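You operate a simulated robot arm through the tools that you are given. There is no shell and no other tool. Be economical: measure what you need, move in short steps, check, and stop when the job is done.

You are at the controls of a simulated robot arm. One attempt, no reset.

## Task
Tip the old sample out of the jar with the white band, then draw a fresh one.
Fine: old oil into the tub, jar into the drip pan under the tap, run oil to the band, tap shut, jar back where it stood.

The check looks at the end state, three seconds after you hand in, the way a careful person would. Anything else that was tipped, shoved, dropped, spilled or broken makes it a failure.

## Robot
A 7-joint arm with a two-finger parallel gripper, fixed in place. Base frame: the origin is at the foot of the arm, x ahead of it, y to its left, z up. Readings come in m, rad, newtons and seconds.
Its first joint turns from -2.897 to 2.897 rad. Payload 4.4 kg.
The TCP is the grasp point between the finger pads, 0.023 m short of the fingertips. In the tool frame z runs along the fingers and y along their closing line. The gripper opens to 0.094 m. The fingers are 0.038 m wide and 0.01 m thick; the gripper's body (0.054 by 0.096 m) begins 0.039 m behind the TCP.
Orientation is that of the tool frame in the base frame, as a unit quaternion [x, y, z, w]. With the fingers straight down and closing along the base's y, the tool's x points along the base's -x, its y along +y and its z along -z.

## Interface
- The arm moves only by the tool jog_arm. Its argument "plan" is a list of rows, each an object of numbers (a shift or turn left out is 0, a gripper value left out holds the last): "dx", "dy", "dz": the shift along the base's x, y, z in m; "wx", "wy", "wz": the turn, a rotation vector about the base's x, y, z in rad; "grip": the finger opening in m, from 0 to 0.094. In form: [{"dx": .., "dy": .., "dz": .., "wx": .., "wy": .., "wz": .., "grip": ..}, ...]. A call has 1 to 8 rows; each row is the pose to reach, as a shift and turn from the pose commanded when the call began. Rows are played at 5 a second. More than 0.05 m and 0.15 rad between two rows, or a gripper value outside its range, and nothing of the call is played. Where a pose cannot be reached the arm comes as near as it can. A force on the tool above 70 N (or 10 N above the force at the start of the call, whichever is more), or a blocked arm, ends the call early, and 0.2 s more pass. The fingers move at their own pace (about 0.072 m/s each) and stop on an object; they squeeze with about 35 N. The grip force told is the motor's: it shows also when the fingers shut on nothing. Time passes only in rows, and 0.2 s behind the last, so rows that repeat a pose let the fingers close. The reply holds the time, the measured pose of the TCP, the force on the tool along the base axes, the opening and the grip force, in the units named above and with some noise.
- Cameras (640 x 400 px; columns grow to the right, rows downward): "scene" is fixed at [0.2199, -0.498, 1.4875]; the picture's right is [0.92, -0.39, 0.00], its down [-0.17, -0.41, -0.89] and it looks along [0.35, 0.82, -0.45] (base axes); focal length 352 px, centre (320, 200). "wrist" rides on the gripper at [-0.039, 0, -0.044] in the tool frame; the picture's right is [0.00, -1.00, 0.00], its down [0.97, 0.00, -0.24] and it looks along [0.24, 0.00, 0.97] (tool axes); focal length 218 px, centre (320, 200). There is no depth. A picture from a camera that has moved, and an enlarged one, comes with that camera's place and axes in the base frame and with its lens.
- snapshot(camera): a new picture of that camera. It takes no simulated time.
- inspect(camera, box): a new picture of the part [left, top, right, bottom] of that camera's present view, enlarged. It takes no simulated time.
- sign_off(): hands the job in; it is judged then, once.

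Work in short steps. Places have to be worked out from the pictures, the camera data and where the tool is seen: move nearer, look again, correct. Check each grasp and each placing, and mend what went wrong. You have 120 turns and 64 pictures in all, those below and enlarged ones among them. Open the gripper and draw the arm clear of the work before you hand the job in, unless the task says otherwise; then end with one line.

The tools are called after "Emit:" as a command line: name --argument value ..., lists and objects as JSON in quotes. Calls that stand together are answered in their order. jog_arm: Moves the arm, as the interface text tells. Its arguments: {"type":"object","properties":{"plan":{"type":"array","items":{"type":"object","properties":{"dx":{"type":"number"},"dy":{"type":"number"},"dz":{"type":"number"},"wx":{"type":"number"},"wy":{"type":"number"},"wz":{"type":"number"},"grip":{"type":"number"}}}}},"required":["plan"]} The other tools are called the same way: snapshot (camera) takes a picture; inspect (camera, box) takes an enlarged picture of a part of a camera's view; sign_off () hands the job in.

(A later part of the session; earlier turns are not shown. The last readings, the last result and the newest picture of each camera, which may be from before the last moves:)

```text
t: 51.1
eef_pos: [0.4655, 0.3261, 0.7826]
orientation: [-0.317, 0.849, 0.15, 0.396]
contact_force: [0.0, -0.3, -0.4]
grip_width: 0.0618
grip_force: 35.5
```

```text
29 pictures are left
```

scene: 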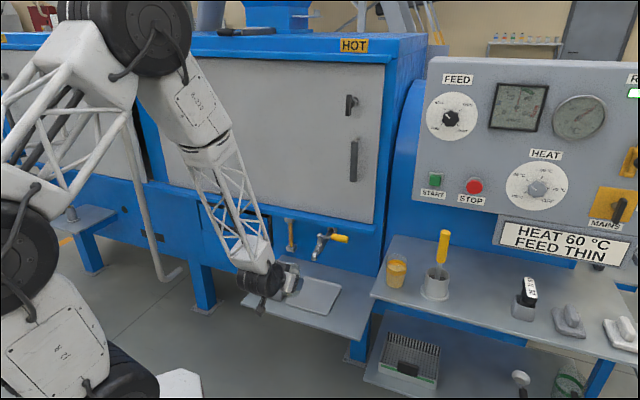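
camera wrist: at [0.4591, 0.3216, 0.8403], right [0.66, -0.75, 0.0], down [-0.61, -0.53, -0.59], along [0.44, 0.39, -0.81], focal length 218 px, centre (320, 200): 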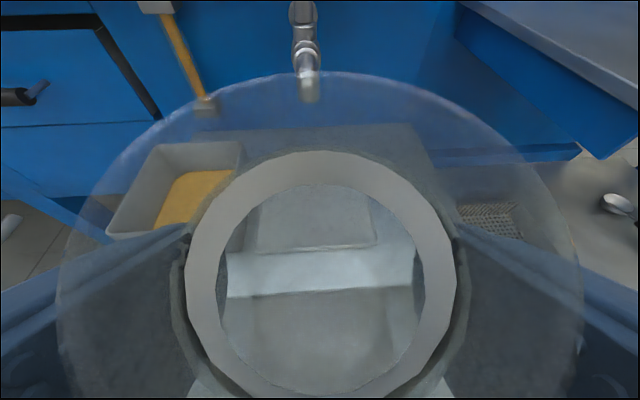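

The spout works out at (0.608, 0.464, 0.725). I want the jar axis at about (0.602, 0.457), so the final TCP is (0.593, 0.449). I'll lower to z≈0.641 in front of the pan first.

Emit:
jog_arm --plan '[{"dz": -0.03}, {"dz": -0.06}, {"dz": -0.09}, {"dz": -0.12}, {"dx": 0.01, "dy": 0.015, "dz": -0.138}, {"dx": 0.025, "dy": 0.03, "dz": -0.141}, {"dx": 0.025, "dy": 0.03, "dz": -0.141}]'

Emit:
inspect --camera "scene" --box '[230, 220, 390, 320]'

Emit:
snapshot --camera "wrist"

```text
t: 52.7
eef_pos: [0.4892, 0.3584, 0.6428]
orientation: [-0.316, 0.849, 0.15, 0.396]
contact_force: [0.1, -0.3, -1.4]
grip_width: 0.0622
grip_force: 35.2
```

```text
4.00 times, centred on (310, 270) of scene
camera zoom: at [0.2199, -0.498, 1.4875], right [0.92, -0.39, 0.0], down [-0.17, -0.41, -0.89], along [0.35, 0.82, -0.45], focal length 1409 px, centre (360, -80)
```

zoom: 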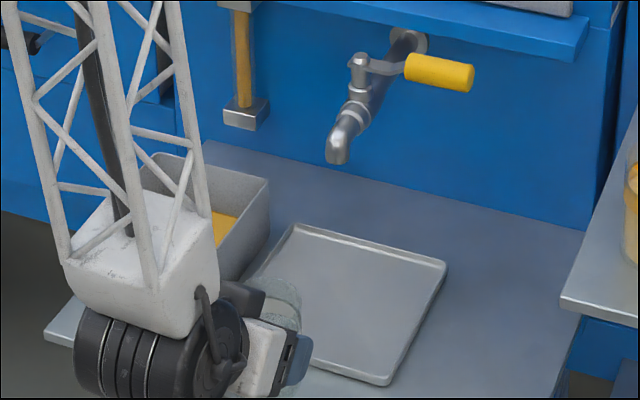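

```text
27 pictures are left
camera wrist: at [0.4837, 0.3519, 0.701], right [0.66, -0.75, 0.0], down [-0.61, -0.53, -0.59], along [0.44, 0.39, -0.81], focal length 218 px, centre (320, 200)
```

wrist: 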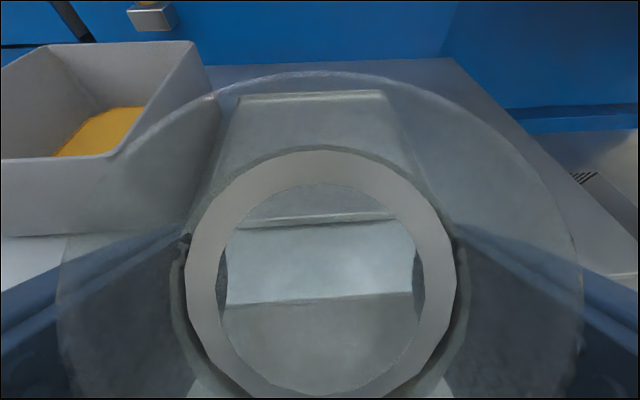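

The way under the spout is clear, with the tub wall about 5 cm off the fingers. I'll advance to the spot under the spout, holding height above the pan lip.

Emit:
jog_arm --plan '[{"dx": 0.022, "dy": 0.019}, {"dx": 0.044, "dy": 0.038}, {"dx": 0.066, "dy": 0.057}, {"dx": 0.086, "dy": 0.075}, {"dx": 0.1, "dy": 0.087}, {"dx": 0.103, "dy": 0.09}, {"dx": 0.103, "dy": 0.09}]'

Emit:
inspect --camera "scene" --box '[230, 220, 390, 320]'

Emit:
snapshot --camera "wrist"

```text
t: 54.3
eef_pos: [0.5937, 0.4478, 0.6424]
orientation: [-0.317, 0.849, 0.15, 0.395]
contact_force: [0.5, -0.6, -0.5]
grip_width: 0.0617
grip_force: 35.0
```

```text
4.00 times, centred on (310, 270) of scene
camera zoom: at [0.2199, -0.498, 1.4875], right [0.92, -0.39, 0.0], down [-0.17, -0.41, -0.89], along [0.35, 0.82, -0.45], focal length 1409 px, centre (360, -80)
```

zoom: 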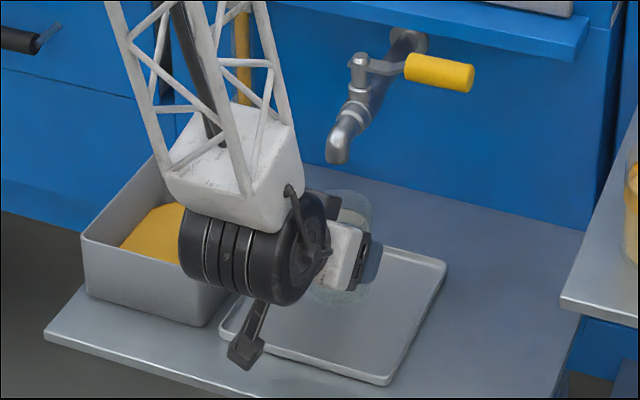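

```text
25 pictures are left
camera wrist: at [0.5873, 0.4419, 0.6999], right [0.66, -0.75, 0.0], down [-0.61, -0.53, -0.59], along [0.44, 0.39, -0.81], focal length 218 px, centre (320, 200)
```

wrist: 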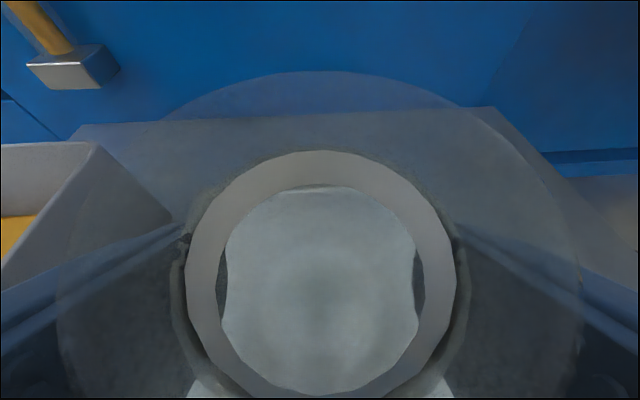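

The jar lines up under the spout, and a rod under the hand is clear of the shelf. I'll nudge 7 mm deeper and lower gently.

Emit:
jog_arm --plan '[{"dx": 0.004, "dy": 0.006}, {"dx": 0.004, "dy": 0.006, "dz": -0.006}, {"dx": 0.004, "dy": 0.006, "dz": -0.01}, {"dx": 0.004, "dy": 0.006, "dz": -0.012}, {"dx": 0.004, "dy": 0.006, "dz": -0.014}, {"dx": 0.004, "dy": 0.006, "dz": -0.014}]'

```text
t: 55.7
eef_pos: [0.5975, 0.4528, 0.629]
orientation: [-0.317, 0.849, 0.151, 0.395]
contact_force: [0.3, 0.4, 0.1]
grip_width: 0.062
grip_force: 35.6
```

Emit:
jog_arm --plan '[{"dz": -0.0015}, {"dz": -0.003}, {"dz": -0.003}]'

```text
t: 56.5
eef_pos: [0.5967, 0.4537, 0.6248]
orientation: [-0.317, 0.848, 0.15, 0.397]
contact_force: [0.3, 0.1, -0.5]
grip_width: 0.0616
grip_force: 35.7
```

No contact yet at 0.625; I'll keep lowering in small steps.

Emit:
jog_arm --plan '[{"dz": -0.001}, {"dz": -0.002}, {"dz": -0.002}]'

```text
t: 57.3
eef_pos: [0.5968, 0.4523, 0.6219]
orientation: [-0.316, 0.849, 0.15, 0.396]
contact_force: [-0.7, 0.8, -1.3]
grip_width: 0.0617
grip_force: 35.3
```

Emit:
jog_arm --plan '[{"dz": -0.001}, {"dz": -0.002}, {"dz": -0.002}]'

```text
t: 58.1
eef_pos: [0.5957, 0.4524, 0.6203]
orientation: [-0.316, 0.849, 0.15, 0.396]
contact_force: [-1.1, -0.9, 0.1]
grip_width: 0.0619
grip_force: 35.1
```

Emit:
jog_arm --plan '[{"dz": -0.001}, {"dz": -0.002}, {"dz": -0.002}]'

```text
t: 58.9
eef_pos: [0.5981, 0.454, 0.6202]
orientation: [-0.316, 0.849, 0.15, 0.396]
contact_force: [-1.3, -3.2, 22.5]
grip_width: 0.0617
grip_force: 34.9
```

Contact at z≈0.620 (pan floor about 0.562). I'll relax, open and check before backing off.

Emit:
jog_arm --plan '[{"dz": 0.0017}, {"dz": 0.0017, "grip": 0.075}, {"dz": 0.0017, "grip": 0.094}, {"dz": 0.0017, "grip": 0.094}, {"dz": 0.0017, "grip": 0.094}]'

Emit:
jog_arm --plan '[{"dx": -0.015, "dy": -0.013}, {"dx": -0.04, "dy": -0.035}, {"dx": -0.068, "dy": -0.059}, {"dx": -0.096, "dy": -0.083}, {"dx": -0.124, "dy": -0.107}, {"dx": -0.15, "dy": -0.13}, {"dx": -0.15, "dy": -0.13, "dz": 0.04}, {"dx": -0.15, "dy": -0.13, "dz": 0.08}]'

Emit:
snapshot --camera "wrist"

Emit:
inspect --camera "scene" --box '[250, 210, 410, 310]'

```text
t: 60.1
eef_pos: [0.5977, 0.4529, 0.6212]
orientation: [-0.316, 0.849, 0.15, 0.396]
contact_force: [0.2, 0.8, 0.7]
grip_width: 0.094
grip_force: 0.1
```

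```text
t: 61.9
eef_pos: [0.447, 0.3213, 0.6994]
orientation: [-0.317, 0.849, 0.15, 0.395]
contact_force: [0.3, 0.1, -0.3]
grip_width: 0.094
grip_force: 0.1
```

```text
24 pictures are left
camera wrist: at [0.4408, 0.3158, 0.7576], right [0.66, -0.75, 0.0], down [-0.61, -0.53, -0.59], along [0.44, 0.39, -0.81], focal length 218 px, centre (320, 200)
```

wrist: 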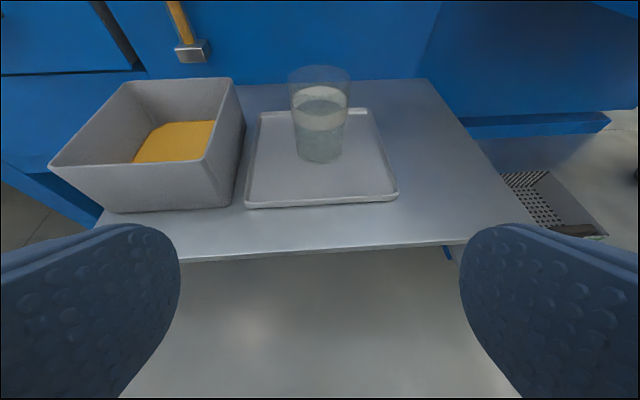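

```text
4.00 times, centred on (330, 260) of scene
camera zoom: at [0.2199, -0.498, 1.4875], right [0.92, -0.39, 0.0], down [-0.17, -0.41, -0.89], along [0.35, 0.82, -0.45], focal length 1409 px, centre (280, -40)
```

zoom: 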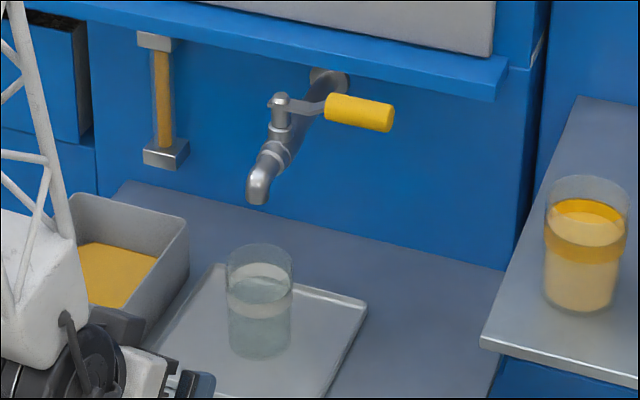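

The jar stands in the pan within about 1 cm of the spout's drop line, and its inner radius is about 3 cm. The yellow lever's centre is at about (0.702, 0.453, 0.80), with its pivot near (0.65, 0.489). I'll raise the arm and point the tool straight down to straddle the lever from above.

Emit:
jog_arm --plan '[{"dz": 0.04, "wx": -0.092, "wy": 0.105}, {"dz": 0.08, "wx": -0.184, "wy": 0.209}, {"dz": 0.12, "wx": -0.276, "wy": 0.314}, {"dz": 0.16, "wx": -0.368, "wy": 0.418}, {"dz": 0.2, "wx": -0.46, "wy": 0.523}, {"dz": 0.24, "wx": -0.552, "wy": 0.627}, {"dz": 0.26, "wx": -0.574, "wy": 0.652}, {"dz": 0.26, "wx": -0.574, "wy": 0.652}]'

Emit:
jog_arm --plan '[{"dx": 0.03, "dy": 0.015, "wz": 0.14}, {"dx": 0.06, "dy": 0.03, "wz": 0.28}, {"dx": 0.09, "dy": 0.045, "wz": 0.42}, {"dx": 0.12, "dy": 0.06, "wz": 0.56}, {"dx": 0.15, "dy": 0.075, "wz": 0.7}, {"dx": 0.18, "dy": 0.09, "wz": 0.84}, {"dx": 0.2, "dy": 0.1, "wz": 0.98}, {"dx": 0.22, "dy": 0.11, "wz": 1.12}]'

```text
t: 63.7
eef_pos: [0.4414, 0.325, 0.8905]
orientation: [-0.296, 0.946, 0.09, 0.095]
contact_force: [0.9, -2.6, -0.7]
grip_width: 0.0938
grip_force: 0.1
out of reach, approached as far as the arm can: row 4, 5, 6, 7, 8
```

```text
t: 65.5
eef_pos: [0.6621, 0.4337, 0.8875]
orientation: [0.792, -0.599, -0.11, -0.049]
contact_force: [0.7, 0.1, -0.4]
grip_width: 0.0942
grip_force: 0.1
```

The pitch limit stopped the tool just short of vertical, and it's now 13° off. I'll look before going on.

Emit:
snapshot --camera "wrist"

Emit:
snapshot --camera "scene"

```text
22 pictures are left
camera wrist: at [0.6568, 0.4621, 0.9392], right [0.96, 0.28, -0.05], down [0.28, -0.96, 0.01], along [-0.05, -0.02, -1.0], focal length 218 px, centre (320, 200)
```

wrist: 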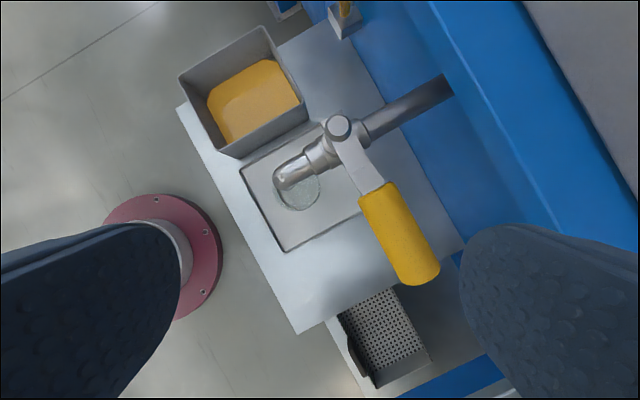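

```text
21 pictures are left
```

scene: 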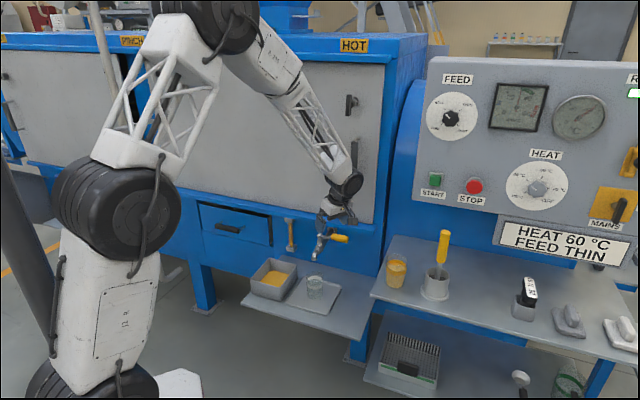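

The top view shows the spout at (0.607, 0.466) over the jar axis (0.609, 0.461), which is a good fit. The lever centre is (0.702, 0.452) and the lever points along -45° from its pivot at (0.650, 0.503). I'll straighten the tool to vertical here.

Emit:
jog_arm --plan '[{"wx": -0.104, "wy": -0.058, "dz": 0.01}, {"wx": -0.208, "wy": -0.115, "dz": 0.015}, {"wx": -0.208, "wy": -0.115, "dz": 0.015}]'

Emit:
jog_arm --plan '[{"wz": 0.12, "dx": 0.01, "dy": 0.005}, {"wz": 0.24, "dx": 0.02, "dy": 0.01}, {"wz": 0.36, "dx": 0.03, "dy": 0.015}, {"wz": 0.48, "dx": 0.04, "dy": 0.015}, {"wz": 0.48, "dx": 0.04, "dy": 0.015}]'

Emit:
snapshot --camera "wrist"

```text
t: 66.3
eef_pos: [0.6601, 0.4352, 0.8931]
orientation: [0.794, -0.602, -0.082, -0.037]
contact_force: [0.7, 0.4, 1.1]
grip_width: 0.094
grip_force: 0.1
out of reach, approached as far as the arm can: row 1, 2, 3
```

```text
t: 67.5
eef_pos: [0.6702, 0.4363, 0.8548]
orientation: [0.906, -0.412, -0.098, -0.027]
contact_force: [0.4, -0.5, -0.2]
grip_width: 0.0938
grip_force: 0.2
out of reach, approached as far as the arm can: row 1, 2, 3, 4, 5
```

```text
20 pictures are left
camera wrist: at [0.6528, 0.4594, 0.9052], right [0.75, 0.66, -0.03], down [0.66, -0.75, 0.04], along [0.0, -0.05, -1.0], focal length 218 px, centre (320, 200)
```

wrist: 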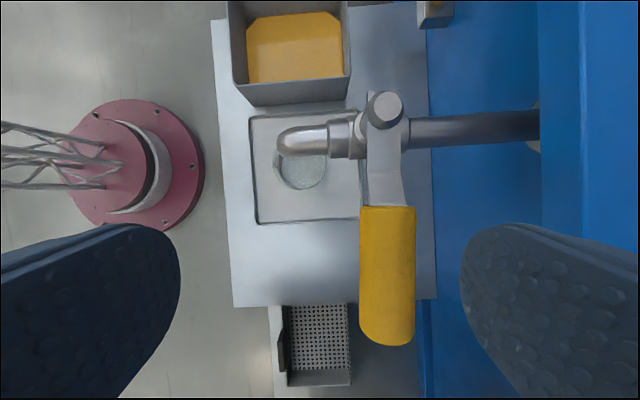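

The fingers now straddle along the wall normal and the remaining 11° tilt runs along the lever, so it's harmless. I'll narrow the opening to 0.05 and centre over the lever at (0.70, 0.45), staying above it.

Emit:
jog_arm --plan '[{"dx": 0.0, "dy": 0.0, "dz": 0.005, "grip": 0.05}, {"dx": 0.01, "dy": 0.005, "dz": 0.005}, {"dx": 0.02, "dy": 0.009, "dz": 0.005}, {"dx": 0.03, "dy": 0.014, "dz": 0.005}, {"dx": 0.03, "dy": 0.014, "dz": 0.005}]'

Emit:
snapshot --camera "wrist"

```text
t: 68.7
eef_pos: [0.6707, 0.4369, 0.8565]
orientation: [0.906, -0.412, -0.097, -0.027]
contact_force: [-0.1, 1.0, 0.0]
grip_width: 0.0499
grip_force: 0.1
out of reach, approached as far as the arm can: row 1, 2, 3, 4, 5
```

```text
19 pictures are left
camera wrist: at [0.6534, 0.4595, 0.9063], right [0.75, 0.66, -0.03], down [0.66, -0.75, 0.04], along [0.01, -0.05, -1.0], focal length 218 px, centre (320, 200)
```

wrist: 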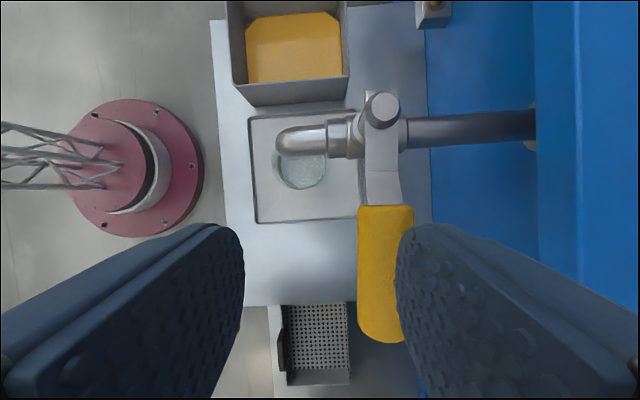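

The arm can't get further out with the tool vertical. I'll instead pinch the lever from the front, with the tool near-horizontal and the fingers above and below it, which is the roll that worked when pouring. First I'll back away from the tap and pitch the tool up.

Emit:
jog_arm --plan '[{"dx": -0.02, "dy": -0.02, "dz": 0.02}, {"dx": -0.045, "dy": -0.045, "dz": 0.03}, {"dx": -0.07, "dy": -0.07, "dz": 0.03, "wx": 0.09, "wy": -0.094}, {"dx": -0.095, "dy": -0.095, "dz": 0.03, "wx": 0.18, "wy": -0.188}, {"dx": -0.12, "dy": -0.12, "dz": 0.03, "wx": 0.27, "wy": -0.282}, {"dx": -0.135, "dy": -0.135, "dz": 0.03, "wx": 0.36, "wy": -0.376}, {"dx": -0.14, "dy": -0.14, "dz": 0.03, "wx": 0.45, "wy": -0.47}, {"dx": -0.14, "dy": -0.14, "dz": 0.03, "wx": 0.54, "wy": -0.564}]'

```text
t: 70.5
eef_pos: [0.5316, 0.2956, 0.8867]
orientation: [0.865, -0.337, 0.065, -0.365]
contact_force: [1.0, 0.7, 1.3]
grip_width: 0.0502
grip_force: 0.1
out of reach, approached as far as the arm can: row 1, 2
```

The tool is now 46° down and past the limit region. I'll finish to about 20° down, heading 45°, with the closing line near vertical.

Emit:
jog_arm --plan '[{"wx": 0.06, "wy": -0.101, "wz": -0.038}, {"wx": 0.12, "wy": -0.201, "wz": -0.076}, {"wx": 0.181, "wy": -0.302, "wz": -0.114}, {"wx": 0.241, "wy": -0.403, "wz": -0.152}, {"wx": 0.241, "wy": -0.403, "wz": -0.152}]'

Emit:
snapshot --camera "wrist"

```text
t: 71.7
eef_pos: [0.531, 0.2972, 0.8871]
orientation: [0.757, -0.328, 0.223, -0.519]
contact_force: [0.3, 0.3, 0.0]
grip_width: 0.0499
grip_force: 0.0
```

```text
18 pictures are left
camera wrist: at [0.4745, 0.2974, 0.9017], right [0.26, 0.25, 0.93], down [0.5, -0.86, 0.08], along [0.82, 0.45, -0.35], focal length 218 px, centre (320, 200)
```

wrist: 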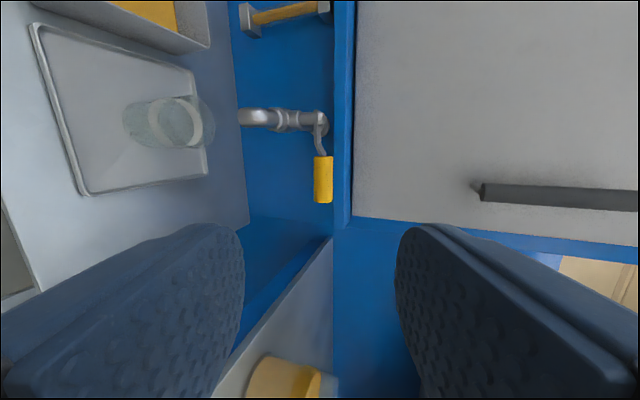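

Orientation is good: 21° down, heading 43°, level. The lever centre again comes out at (0.702, 0.453, 0.801). I'll move to 0.1 m short of the outer part of the lever.

Emit:
jog_arm --plan '[{"dx": 0.025, "dy": 0.017, "dz": -0.011}, {"dx": 0.055, "dy": 0.037, "dz": -0.024}, {"dx": 0.085, "dy": 0.057, "dz": -0.037}, {"dx": 0.11, "dy": 0.075, "dz": -0.048}, {"dx": 0.11, "dy": 0.075, "dz": -0.048}]'

Emit:
snapshot --camera "wrist"

```text
t: 72.9
eef_pos: [0.6428, 0.3711, 0.8358]
orientation: [0.757, -0.328, 0.223, -0.519]
contact_force: [0.5, -0.5, -0.2]
grip_width: 0.0498
grip_force: 0.0
```

```text
17 pictures are left
camera wrist: at [0.5865, 0.3718, 0.8513], right [0.27, 0.25, 0.93], down [0.5, -0.86, 0.08], along [0.82, 0.45, -0.35], focal length 218 px, centre (320, 200)
```

wrist: 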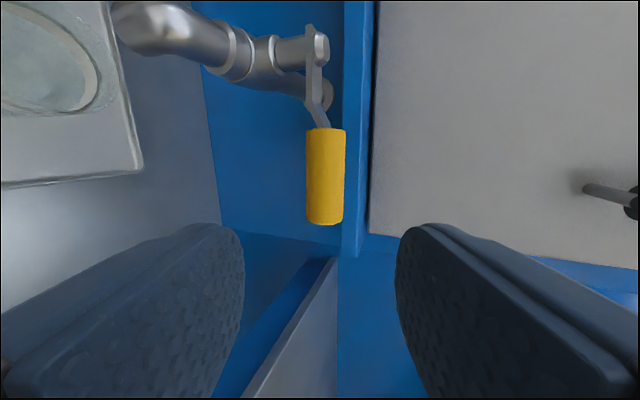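

The lever sits between the fingers vertically. I'll advance 9.4 cm along the tool axis with a 1 cm shift towards the lever's middle.

Emit:
jog_arm --plan '[{"dx": 0.005, "dy": 0.019, "dz": -0.004}, {"dx": 0.02, "dy": 0.033, "dz": -0.011}, {"dx": 0.035, "dy": 0.047, "dz": -0.019}, {"dx": 0.048, "dy": 0.059, "dz": -0.026}, {"dx": 0.058, "dy": 0.068, "dz": -0.031}, {"dx": 0.058, "dy": 0.068, "dz": -0.031}]'

Emit:
snapshot --camera "wrist"

Emit:
inspect --camera "scene" --box '[250, 210, 410, 310]'

```text
t: 74.3
eef_pos: [0.6984, 0.4397, 0.807]
orientation: [0.757, -0.328, 0.223, -0.519]
contact_force: [-0.7, -0.2, 0.7]
grip_width: 0.05
grip_force: 0.3
```

```text
16 pictures are left
camera wrist: at [0.6424, 0.4408, 0.8227], right [0.27, 0.25, 0.93], down [0.5, -0.86, 0.08], along [0.82, 0.45, -0.35], focal length 218 px, centre (320, 200)
```

wrist: 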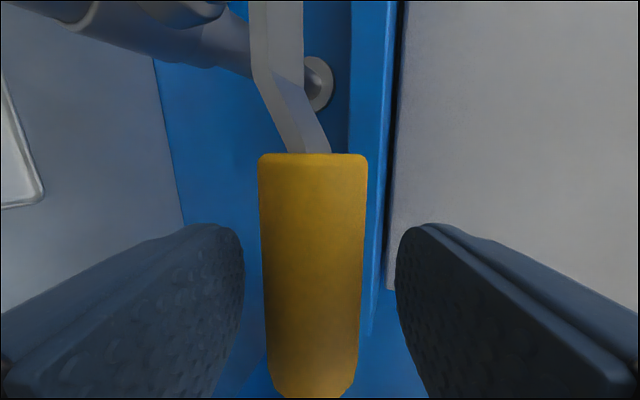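

```text
4.00 times, centred on (330, 260) of scene
camera zoom: at [0.2199, -0.498, 1.4875], right [0.92, -0.39, 0.0], down [-0.17, -0.41, -0.89], along [0.35, 0.82, -0.45], focal length 1409 px, centre (280, -40)
```

zoom: 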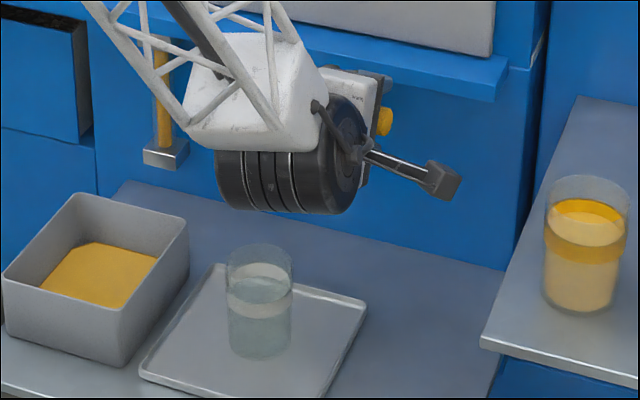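

The lever is at TCP depth between the fingers, and the scene camera still sees the jar. I'll close on it.

Emit:
jog_arm --plan '[{"grip": 0.035}, {"grip": 0.02}, {"grip": 0.01}, {"grip": 0.01}]'

```text
t: 75.3
eef_pos: [0.6978, 0.4393, 0.8056]
orientation: [0.758, -0.328, 0.223, -0.518]
contact_force: [2.8, -1.5, -24.2]
grip_width: 0.0246
grip_force: 45.2
```

The lever is gripped, with the fingers about 2 mm high. I'll relieve that, then draw the lever outward along its arc, first by about 20°, and look.

Emit:
jog_arm --plan '[{"dz": -0.0015}, {"dx": -0.005, "dy": -0.0045, "dz": -0.0015}, {"dx": -0.0103, "dy": -0.0086, "dz": -0.0015}, {"dx": -0.016, "dy": -0.012, "dz": -0.0015}, {"dx": -0.0219, "dy": -0.0153, "dz": -0.0015}]'

Emit:
inspect --camera "scene" --box '[250, 210, 410, 310]'

```text
t: 76.5
eef_pos: [0.6773, 0.4264, 0.8063]
orientation: [0.756, -0.328, 0.223, -0.52]
contact_force: [24.1, 22.8, -5.1]
grip_width: 0.0286
grip_force: 45.3
```

```text
4.00 times, centred on (330, 260) of scene
camera zoom: at [0.2199, -0.498, 1.4875], right [0.92, -0.39, 0.0], down [-0.17, -0.41, -0.89], along [0.35, 0.82, -0.45], focal length 1409 px, centre (280, -40)
```

zoom: 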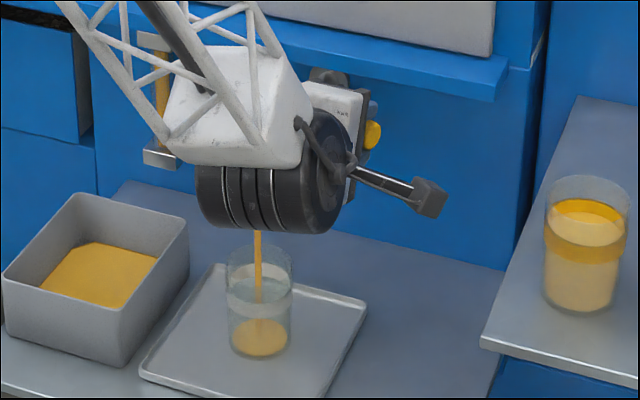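

Oil flows into the jar. I'll hold here briefly and watch the level.

Emit:
jog_arm --plan '[{"dx": 0}, {"dx": 0}, {"dx": 0}]'

Emit:
inspect --camera "scene" --box '[290, 250, 354, 310]'

```text
t: 77.3
eef_pos: [0.6775, 0.4262, 0.8075]
orientation: [0.757, -0.327, 0.222, -0.52]
contact_force: [23.3, 8.8, 16.0]
grip_width: 0.0283
grip_force: 45.0
```

```text
6.67 times, centred on (322, 280) of scene
camera zoom: at [0.2199, -0.498, 1.4875], right [0.92, -0.39, 0.0], down [-0.17, -0.41, -0.89], along [0.35, 0.82, -0.45], focal length 2348 px, centre (307, -333)
```

zoom: 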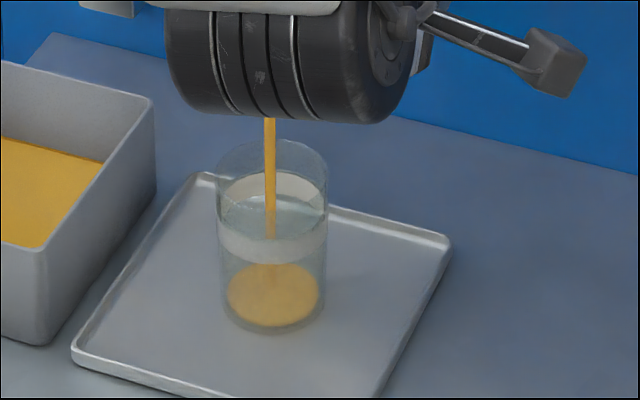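

The level is roughly 6–10 mm and rising slowly, with the band well above. I'll hold about 1.8 s and measure again.

Emit:
jog_arm --plan '[{"dx": 0}, {"dx": 0}, {"dx": 0}, {"dx": 0}, {"dx": 0}, {"dx": 0}, {"dx": 0}, {"dx": 0}]'

Emit:
inspect --camera "scene" --box '[290, 250, 354, 310]'

```text
t: 79.1
eef_pos: [0.6778, 0.4258, 0.8065]
orientation: [0.757, -0.328, 0.222, -0.52]
contact_force: [25.3, -7.8, 48.0]
grip_width: 0.0286
grip_force: 44.5
```

```text
6.67 times, centred on (322, 280) of scene
camera zoom: at [0.2199, -0.498, 1.4875], right [0.92, -0.39, 0.0], down [-0.17, -0.41, -0.89], along [0.35, 0.82, -0.45], focal length 2348 px, centre (307, -333)
```

zoom: 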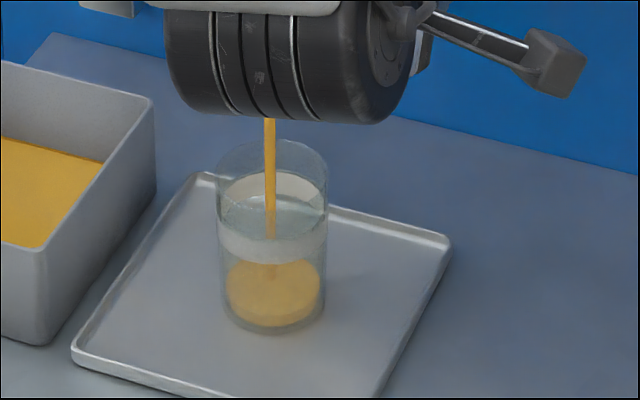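

The level is climbing about 2–3 mm/s. The vertical force has crept up to 48 N, so I'll relieve it by raising 2 mm while I keep holding.

Emit:
jog_arm --plan '[{"dz": 0.001}, {"dz": 0.002}, {"dz": 0.002}, {"dz": 0.002}, {"dz": 0.002}, {"dz": 0.002}, {"dz": 0.002}, {"dz": 0.002}]'

```text
t: 80.9
eef_pos: [0.677, 0.4254, 0.8072]
orientation: [0.758, -0.328, 0.222, -0.518]
contact_force: [28.4, -12.6, 13.9]
grip_width: 0.0287
grip_force: 45.0
```

Emit:
jog_arm --plan '[{"dz": 0.0}, {"dz": 0.0005}, {"dz": 0.0005}, {"dz": 0.0005}, {"dz": 0.0005}, {"dz": 0.0005}, {"dz": 0.0005}, {"dz": 0.0005}]'

Emit:
inspect --camera "scene" --box '[290, 250, 354, 310]'

```text
t: 82.7
eef_pos: [0.6764, 0.4253, 0.8056]
orientation: [0.757, -0.328, 0.223, -0.519]
contact_force: [18.3, -8.3, -22.3]
grip_width: 0.0289
grip_force: 45.3
```

```text
6.67 times, centred on (322, 280) of scene
camera zoom: at [0.2199, -0.498, 1.4875], right [0.92, -0.39, 0.0], down [-0.17, -0.41, -0.89], along [0.35, 0.82, -0.45], focal length 2348 px, centre (307, -333)
```

zoom: 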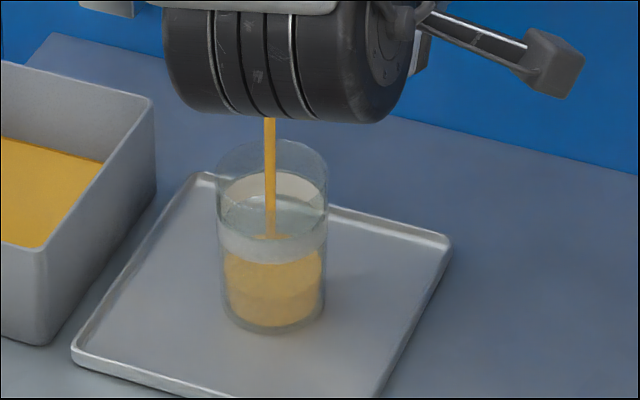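

The oil is now below the band's lower edge by roughly 2 cm and rising steadily. I'll hold about 3.6 s more, then check.

Emit:
jog_arm --plan '[{"dz": -0.0005}, {"dz": -0.0005}, {"dz": -0.0005}, {"dz": -0.0005}, {"dz": -0.0005}, {"dz": -0.0005}, {"dz": -0.0005}, {"dz": -0.0005}]'

Emit:
jog_arm --plan '[{"dz": 0}, {"dz": 0}, {"dz": 0}, {"dz": 0}, {"dz": 0}, {"dz": 0}, {"dz": 0}, {"dz": 0}]'

Emit:
inspect --camera "scene" --box '[300, 260, 332, 290]'

```text
t: 84.5
eef_pos: [0.6761, 0.4257, 0.8073]
orientation: [0.757, -0.328, 0.223, -0.519]
contact_force: [1.4, -18.8, -23.7]
grip_width: 0.0289
grip_force: 44.4
```

```text
t: 86.3
eef_pos: [0.6762, 0.4243, 0.8064]
orientation: [0.757, -0.329, 0.222, -0.519]
contact_force: [5.7, -10.7, -35.3]
grip_width: 0.029
grip_force: 44.9
```

```text
13.33 times, centred on (316, 275) of scene
camera zoom: at [0.2199, -0.498, 1.4875], right [0.92, -0.39, 0.0], down [-0.17, -0.41, -0.89], along [0.35, 0.82, -0.45], focal length 4696 px, centre (373, -800)
```

zoom: 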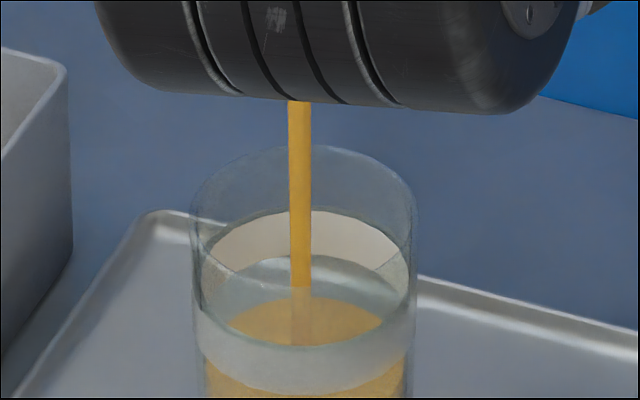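

The oil surface is about 1 cm under the band's lower edge and rising about 3 mm/s. I'll hold about 3.6 s more and recheck, trimming the vertical force.

Emit:
jog_arm --plan '[{"dz": -0.0005}, {"dz": -0.001}, {"dz": -0.001}, {"dz": -0.001}, {"dz": -0.001}, {"dz": -0.001}, {"dz": -0.001}, {"dz": -0.001}]'

Emit:
jog_arm --plan '[{"dz": 0}, {"dz": 0}, {"dz": 0}, {"dz": 0}, {"dz": 0}, {"dz": 0}, {"dz": 0}]'

Emit:
inspect --camera "scene" --box '[300, 264, 332, 294]'

```text
t: 88.1
eef_pos: [0.6777, 0.4252, 0.807]
orientation: [0.757, -0.328, 0.223, -0.519]
contact_force: [-0.3, -8.4, -11.2]
grip_width: 0.0285
grip_force: 44.8
```

```text
t: 89.7
eef_pos: [0.6769, 0.4248, 0.8064]
orientation: [0.757, -0.328, 0.223, -0.519]
contact_force: [9.1, 4.8, -5.8]
grip_width: 0.0285
grip_force: 44.7
```

```text
13.33 times, centred on (316, 279) of scene
camera zoom: at [0.2199, -0.498, 1.4875], right [0.92, -0.39, 0.0], down [-0.17, -0.41, -0.89], along [0.35, 0.82, -0.45], focal length 4696 px, centre (373, -853)
```

zoom: 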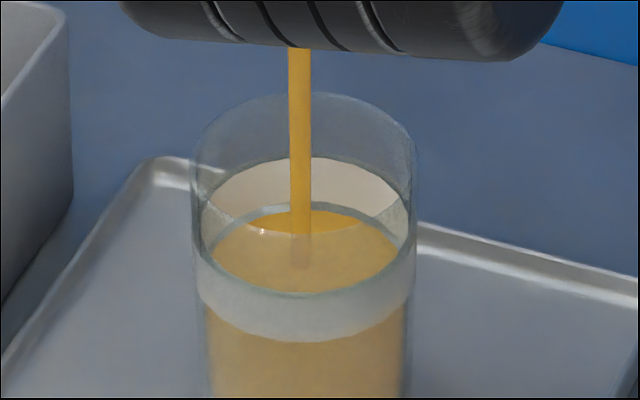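

The surface has just reached the band's lower edge, rising about 3 mm/s. I'll hold 1.6 s more and then push the lever back shut.

Emit:
jog_arm --plan '[{"dz": 0}, {"dz": 0}, {"dz": 0}, {"dz": 0}, {"dz": 0}, {"dz": 0}, {"dz": 0}]'

Emit:
jog_arm --plan '[{"dx": 0.008, "dy": 0.005}, {"dx": 0.016, "dy": 0.011}, {"dx": 0.022, "dy": 0.0155}, {"dx": 0.0245, "dy": 0.0185}]'

Emit:
inspect --camera "scene" --box '[300, 264, 332, 294]'

```text
t: 91.3
eef_pos: [0.6785, 0.4247, 0.8066]
orientation: [0.757, -0.328, 0.223, -0.519]
contact_force: [9.8, 6.9, 2.2]
grip_width: 0.0287
grip_force: 44.9
```

```text
t: 92.3
eef_pos: [0.7016, 0.4418, 0.8055]
orientation: [0.757, -0.328, 0.222, -0.519]
contact_force: [-19.8, -19.4, 10.8]
grip_width: 0.0249
grip_force: 44.9
```

```text
13.33 times, centred on (316, 279) of scene
camera zoom: at [0.2199, -0.498, 1.4875], right [0.92, -0.39, 0.0], down [-0.17, -0.41, -0.89], along [0.35, 0.82, -0.45], focal length 4696 px, centre (373, -853)
```

zoom: 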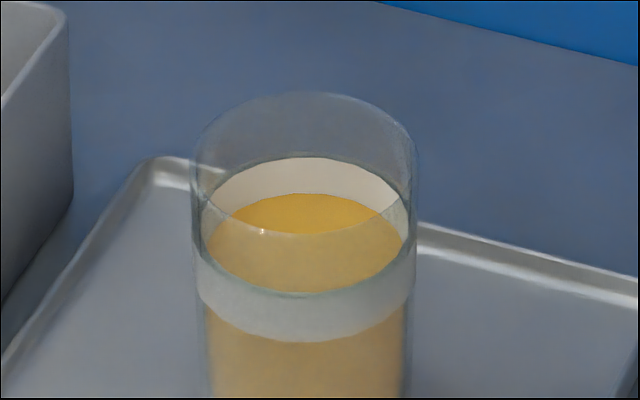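

The tap is shut and the level is in the band, roughly a quarter of the way up. I'll give one short burst to bring it to mid-band, closing within the same call.

Emit:
jog_arm --plan '[{"dx": -0.0085, "dy": -0.0075}, {"dx": -0.0165, "dy": -0.013}, {"dx": -0.0245, "dy": -0.0185}, {"dx": -0.0245, "dy": -0.0185}, {"dx": -0.0165, "dy": -0.013}, {"dx": -0.0085, "dy": -0.0075}, {"dx": 0, "dy": 0}, {"dx": 0.001, "dy": 0.001}]'

Emit:
inspect --camera "scene" --box '[300, 264, 332, 294]'

```text
t: 94.0
eef_pos: [0.7007, 0.4431, 0.8058]
orientation: [0.758, -0.329, 0.223, -0.518]
contact_force: [-30.7, -24.1, 19.9]
grip_width: 0.0247
grip_force: 45.1
stopped in row 8: the force on the tool passed its limit (the readings are from after the stop); the commanded pose is now the measured one
```

```text
13.33 times, centred on (316, 279) of scene
camera zoom: at [0.2199, -0.498, 1.4875], right [0.92, -0.39, 0.0], down [-0.17, -0.41, -0.89], along [0.35, 0.82, -0.45], focal length 4696 px, centre (373, -853)
```

zoom: 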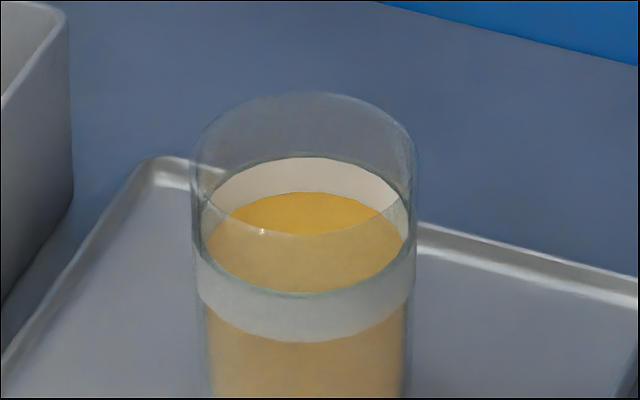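

It only crept up slightly, to about 30% of the band. One more slightly longer burst, followed by a firm close.

Emit:
jog_arm --plan '[{"dx": -0.012, "dy": -0.0095}, {"dx": -0.0245, "dy": -0.0185}, {"dx": -0.0245, "dy": -0.0185}, {"dx": -0.0245, "dy": -0.0185}, {"dx": -0.0245, "dy": -0.0185}, {"dx": -0.012, "dy": -0.0095}, {"dx": 0, "dy": 0}, {"dx": 0, "dy": 0}]'

Emit:
inspect --camera "scene" --box '[300, 264, 332, 294]'

```text
t: 95.8
eef_pos: [0.6985, 0.4422, 0.8061]
orientation: [0.758, -0.327, 0.223, -0.518]
contact_force: [-24.0, -14.9, 17.1]
grip_width: 0.0246
grip_force: 44.7
stopped in row 8: the force on the tool passed its limit (the readings are from after the stop); the commanded pose is now the measured one
```

```text
13.33 times, centred on (316, 279) of scene
camera zoom: at [0.2199, -0.498, 1.4875], right [0.92, -0.39, 0.0], down [-0.17, -0.41, -0.89], along [0.35, 0.82, -0.45], focal length 4696 px, centre (373, -853)
```

zoom: 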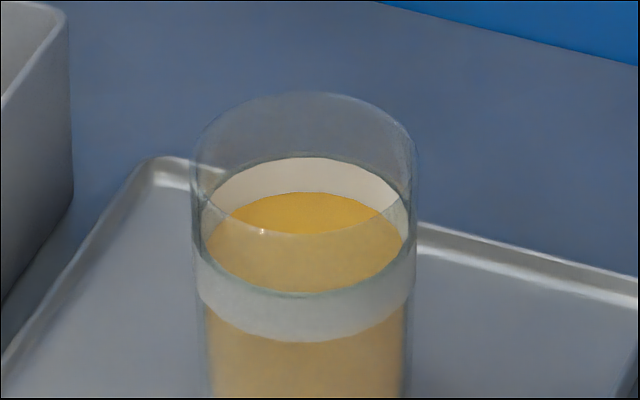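

The lever is against its shut stop, there's no stream, and the level is inside the band, so I'll leave it. I'll release the lever and back out along the tool axis.

Emit:
jog_arm --plan '[{"grip": 0.03}, {"grip": 0.05}, {"grip": 0.05}, {"grip": 0.05}]'

Emit:
jog_arm --plan '[{"dx": -0.014, "dy": -0.013, "dz": 0.007}, {"dx": -0.036, "dy": -0.034, "dz": 0.019}, {"dx": -0.058, "dy": -0.055, "dz": 0.031}, {"dx": -0.08, "dy": -0.075, "dz": 0.043}, {"dx": -0.105, "dy": -0.095, "dz": 0.055}, {"dx": -0.13, "dy": -0.115, "dz": 0.065}, {"dx": -0.155, "dy": -0.135, "dz": 0.07}, {"dx": -0.175, "dy": -0.14, "dz": 0.07}]'

```text
t: 96.8
eef_pos: [0.6996, 0.4435, 0.8044]
orientation: [0.758, -0.327, 0.223, -0.519]
contact_force: [0.0, -0.7, 0.0]
grip_width: 0.05
grip_force: 0.0
```

```text
t: 98.6
eef_pos: [0.5239, 0.3017, 0.8747]
orientation: [0.759, -0.327, 0.223, -0.518]
contact_force: [0.5, 1.1, 0.4]
grip_width: 0.0501
grip_force: 0.0
```

The arm is clear. I'll roll back 90° to the jar-grasp orientation in free space.

Emit:
jog_arm --plan '[{"wx": 0.0952, "wy": 0.0896, "wz": -0.0504, "grip": 0.094}, {"wx": 0.1904, "wy": 0.1792, "wz": -0.1008}, {"wx": 0.2856, "wy": 0.2688, "wz": -0.1512}, {"wx": 0.3808, "wy": 0.3584, "wz": -0.2016}, {"wx": 0.476, "wy": 0.448, "wz": -0.252}, {"wx": 0.5712, "wy": 0.5376, "wz": -0.3024}, {"wx": 0.6664, "wy": 0.6272, "wz": -0.3528}, {"wx": 0.7616, "wy": 0.7168, "wz": -0.4032}]'

Emit:
jog_arm --plan '[{"wx": 0.0952, "wy": 0.0896, "wz": -0.0504}, {"wx": 0.1904, "wy": 0.1792, "wz": -0.1008}, {"wx": 0.306, "wy": 0.288, "wz": -0.162}, {"wx": 0.306, "wy": 0.288, "wz": -0.162}]'

```text
t: 100.4
eef_pos: [0.5254, 0.3033, 0.876]
orientation: [-0.467, 0.68, 0.088, 0.559]
contact_force: [0.0, -0.5, 0.0]
grip_width: 0.0937
grip_force: 0.1
```

```text
refused: row 3 steps farther than a row can; nothing moved
```

I'll use a computed rotation to bring the tool exactly back to the earlier grasp orientation while moving to the standoff in front of the jar.

Emit:
jog_arm --plan '[{"dx": -0.015, "dy": 0.003, "dz": -0.03, "wx": 0.0144, "wy": 0.1004, "wz": -0.0536}, {"dx": -0.03, "dy": 0.007, "dz": -0.063, "wx": 0.0288, "wy": 0.2008, "wz": -0.1072}, {"dx": -0.045, "dy": 0.011, "dz": -0.096, "wx": 0.0432, "wy": 0.3012, "wz": -0.1608}, {"dx": -0.06, "dy": 0.015, "dz": -0.13, "wx": 0.0576, "wy": 0.4016, "wz": -0.2144}, {"dx": -0.0777, "dy": 0.0196, "dz": -0.16, "wx": 0.072, "wy": 0.502, "wz": -0.268}, {"dx": -0.0777, "dy": 0.0196, "dz": -0.176, "wx": 0.072, "wy": 0.502, "wz": -0.268}, {"dx": -0.0777, "dy": 0.0196, "dz": -0.176, "wx": 0.072, "wy": 0.502, "wz": -0.268}]'

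Emit:
snapshot --camera "wrist"

```text
t: 102.0
eef_pos: [0.4467, 0.3224, 0.7009]
orientation: [-0.317, 0.849, 0.151, 0.396]
contact_force: [0.6, 0.5, -0.7]
grip_width: 0.094
grip_force: 0.1
```

```text
5 pictures are left
camera wrist: at [0.4412, 0.3167, 0.7579], right [0.66, -0.75, 0.0], down [-0.61, -0.53, -0.59], along [0.44, 0.39, -0.81], focal length 218 px, centre (320, 200)
```

wrist: 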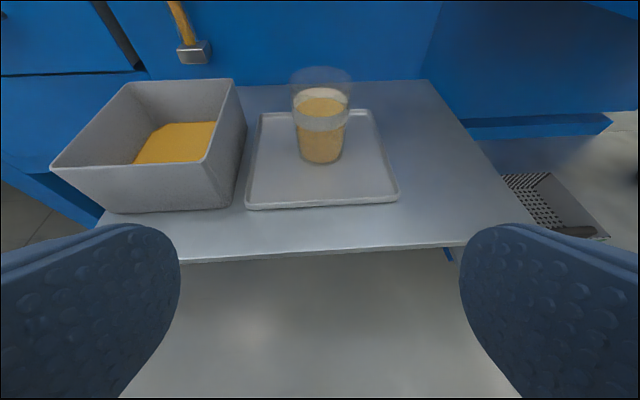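

The jar and pan are exactly as I left them. I'll retrace the approach: lower first, then advance to the same grasp pose.

Emit:
jog_arm --plan '[{"dz": -0.04}, {"dz": -0.0795}, {"dx": 0.028, "dy": 0.024, "dz": -0.0795}, {"dx": 0.056, "dy": 0.048, "dz": -0.0795}, {"dx": 0.084, "dy": 0.072, "dz": -0.0795}, {"dx": 0.11, "dy": 0.095, "dz": -0.0795}, {"dx": 0.135, "dy": 0.117, "dz": -0.0795}, {"dx": 0.151, "dy": 0.1305, "dz": -0.0795}]'

Emit:
jog_arm --plan '[{"grip": 0.08}, {"grip": 0.065}, {"grip": 0.05}, {"grip": 0.03}, {"grip": 0.03}]'

```text
t: 103.8
eef_pos: [0.5965, 0.4534, 0.6207]
orientation: [-0.317, 0.848, 0.151, 0.396]
contact_force: [0.6, 0.3, 1.5]
grip_width: 0.0941
grip_force: 0.1
```

```text
t: 105.0
eef_pos: [0.5952, 0.4527, 0.6204]
orientation: [-0.318, 0.848, 0.152, 0.397]
contact_force: [0.4, 0.4, 0.7]
grip_width: 0.0616
grip_force: 35.2
```

Same grip width as before. I'll lift 2 cm and draw back slowly from under the spout.

Emit:
jog_arm --plan '[{"dz": 0.006}, {"dz": 0.014}, {"dz": 0.02}, {"dx": -0.01, "dy": -0.009, "dz": 0.021}, {"dx": -0.03, "dy": -0.026, "dz": 0.021}, {"dx": -0.055, "dy": -0.048, "dz": 0.021}, {"dx": -0.08, "dy": -0.07, "dz": 0.021}, {"dx": -0.105, "dy": -0.092, "dz": 0.021}]'

Emit:
snapshot --camera "scene"

```text
t: 106.8
eef_pos: [0.4924, 0.3597, 0.6421]
orientation: [-0.318, 0.848, 0.151, 0.396]
contact_force: [0.5, 0.0, -1.5]
grip_width: 0.0619
grip_force: 35.1
```

```text
4 pictures are left
```

scene: 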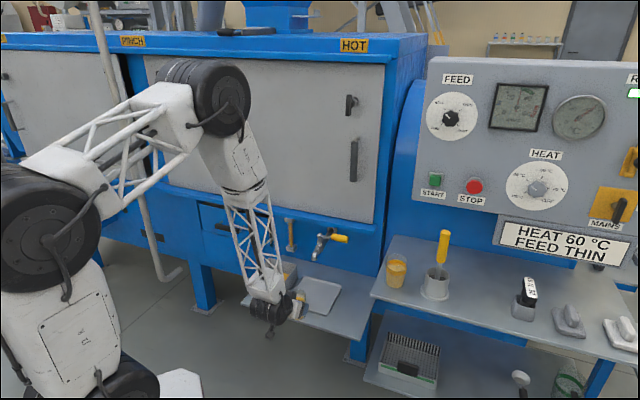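

The jar is out and the tap lever is back at its original position. I'll raise the jar and retrace the route to the bench.

Emit:
jog_arm --plan '[{"dx": -0.01, "dy": -0.01, "dz": 0.015}, {"dx": -0.02, "dy": -0.02, "dz": 0.04}, {"dx": -0.025, "dy": -0.03, "dz": 0.07}, {"dx": -0.025, "dy": -0.035, "dz": 0.1}, {"dx": -0.025, "dy": -0.035, "dz": 0.135}, {"dx": -0.02, "dy": -0.045, "dz": 0.165}, {"dx": -0.01, "dy": -0.06, "dz": 0.195}, {"dx": 0.005, "dy": -0.08, "dz": 0.22}]'

Emit:
jog_arm --plan '[{"dx": 0.015, "dy": -0.018, "dz": 0.015}, {"dx": 0.037, "dy": -0.043, "dz": 0.03}, {"dx": 0.06, "dy": -0.07, "dz": 0.042}, {"dx": 0.085, "dy": -0.097, "dz": 0.052}, {"dx": 0.11, "dy": -0.124, "dz": 0.06}, {"dx": 0.136, "dy": -0.15, "dz": 0.066}, {"dx": 0.164, "dy": -0.176, "dz": 0.07}, {"dx": 0.192, "dy": -0.2, "dz": 0.072}]'

```text
t: 108.6
eef_pos: [0.4975, 0.2815, 0.8602]
orientation: [-0.317, 0.849, 0.151, 0.396]
contact_force: [0.5, -0.1, -2.1]
grip_width: 0.0619
grip_force: 34.8
```

```text
t: 110.4
eef_pos: [0.6886, 0.0815, 0.9353]
orientation: [-0.318, 0.848, 0.152, 0.396]
contact_force: [0.5, -0.8, -1.7]
grip_width: 0.0618
grip_force: 34.8
```

The jar is steady. I'll continue to the bench front. The original spot corresponds to TCP (0.949, 0.032) in this grasp.

Emit:
jog_arm --plan '[{"dx": 0.02, "dy": -0.018}, {"dx": 0.048, "dy": -0.042, "dz": 0.004}, {"dx": 0.076, "dy": -0.068, "dz": 0.006}, {"dx": 0.104, "dy": -0.092, "dz": 0.006}, {"dx": 0.128, "dy": -0.112, "dz": 0.004}, {"dx": 0.15, "dy": -0.115, "dz": 0.0}, {"dx": 0.172, "dy": -0.105, "dz": -0.006}, {"dx": 0.194, "dy": -0.09, "dz": -0.014}]'

```text
t: 112.2
eef_pos: [0.885, -0.0078, 0.9197]
orientation: [-0.318, 0.848, 0.152, 0.397]
contact_force: [0.7, 0.2, -1.1]
grip_width: 0.0615
grip_force: 35.4
```

Emit:
jog_arm --plan '[{"dx": 0.018, "dy": 0.011, "dz": -0.004}, {"dx": 0.04, "dy": 0.025, "dz": -0.012}, {"dx": 0.058, "dy": 0.036, "dz": -0.025}, {"dx": 0.0642, "dy": 0.0399, "dz": -0.042}, {"dx": 0.0642, "dy": 0.0399, "dz": -0.062}, {"dx": 0.0642, "dy": 0.0399, "dz": -0.08}, {"dx": 0.0642, "dy": 0.0399, "dz": -0.094}, {"dx": 0.0642, "dy": 0.0399, "dz": -0.094}]'

Emit:
inspect --camera "scene" --box '[400, 220, 560, 340]'

```text
t: 114.0
eef_pos: [0.9481, 0.0295, 0.8241]
orientation: [-0.318, 0.848, 0.152, 0.396]
contact_force: [0.2, 1.0, -1.5]
grip_width: 0.0618
grip_force: 34.4
```

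```text
3.33 times, centred on (480, 280) of scene
camera zoom: at [0.2199, -0.498, 1.4875], right [0.92, -0.39, 0.0], down [-0.17, -0.41, -0.89], along [0.35, 0.82, -0.45], focal length 1174 px, centre (-213, -67)
```

zoom: 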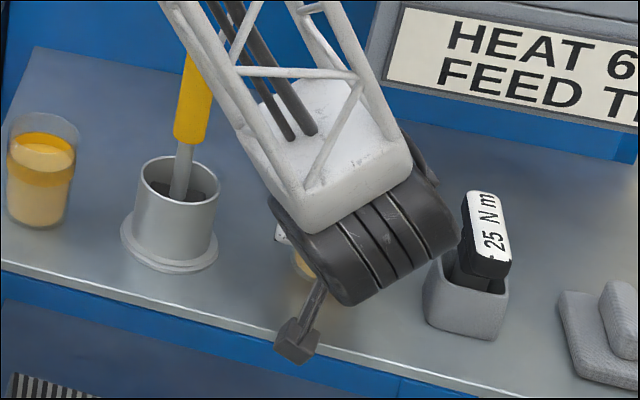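

Everything is clear around the jar. I'll lower the last 8 mm, gently at the end.

Emit:
jog_arm --plan '[{"dx": 0.0005, "dy": 0.0015, "dz": -0.003}, {"dx": 0.0005, "dy": 0.0015, "dz": -0.006}, {"dx": 0.0005, "dy": 0.0015, "dz": -0.007}, {"dx": 0.0005, "dy": 0.0015, "dz": -0.008}, {"dx": 0.0005, "dy": 0.0015, "dz": -0.008}]'

```text
t: 115.2
eef_pos: [0.9491, 0.0332, 0.8178]
orientation: [-0.318, 0.848, 0.151, 0.397]
contact_force: [0.3, -0.4, -1.2]
grip_width: 0.0616
grip_force: 35.6
```

Emit:
jog_arm --plan '[{"dz": -0.001}, {"dz": -0.002}, {"dz": -0.002}]'

```text
t: 116.0
eef_pos: [0.9481, 0.0329, 0.8147]
orientation: [-0.318, 0.848, 0.151, 0.397]
contact_force: [-0.3, -1.6, 6.9]
grip_width: 0.0617
grip_force: 35.0
```

The light contact of +7 N means the jar is standing. I'll open the fingers.

Emit:
jog_arm --plan '[{"dz": 0.0005}, {"dz": 0.0005, "grip": 0.075}, {"dz": 0.0005, "grip": 0.094}, {"dz": 0.0005, "grip": 0.094}, {"dz": 0.0005, "grip": 0.094}]'

Emit:
jog_arm --plan '[{"dx": -0.015, "dy": -0.013}, {"dx": -0.04, "dy": -0.035}, {"dx": -0.068, "dy": -0.059}, {"dx": -0.096, "dy": -0.083}, {"dx": -0.124, "dy": -0.107, "dz": 0.01}, {"dx": -0.15, "dy": -0.13, "dz": 0.03}, {"dx": -0.17, "dy": -0.15, "dz": 0.06}, {"dx": -0.19, "dy": -0.165, "dz": 0.1}]'

Emit:
snapshot --camera "wrist"

```text
t: 117.2
eef_pos: [0.9488, 0.0332, 0.8145]
orientation: [-0.317, 0.848, 0.151, 0.397]
contact_force: [-0.4, 0.9, -0.2]
grip_width: 0.094
grip_force: 0.1
```

```text
t: 119.0
eef_pos: [0.7554, -0.131, 0.9146]
orientation: [-0.318, 0.848, 0.152, 0.396]
contact_force: [-0.4, -0.3, -0.6]
grip_width: 0.0941
grip_force: 0.0
```

```text
2 pictures are left
camera wrist: at [0.7508, -0.1366, 0.9726], right [0.66, -0.75, -0.01], down [-0.61, -0.53, -0.59], along [0.44, 0.39, -0.81], focal length 218 px, centre (320, 200)
```

wrist: 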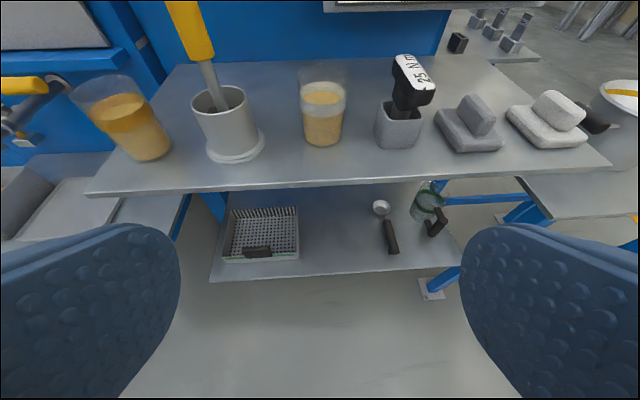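

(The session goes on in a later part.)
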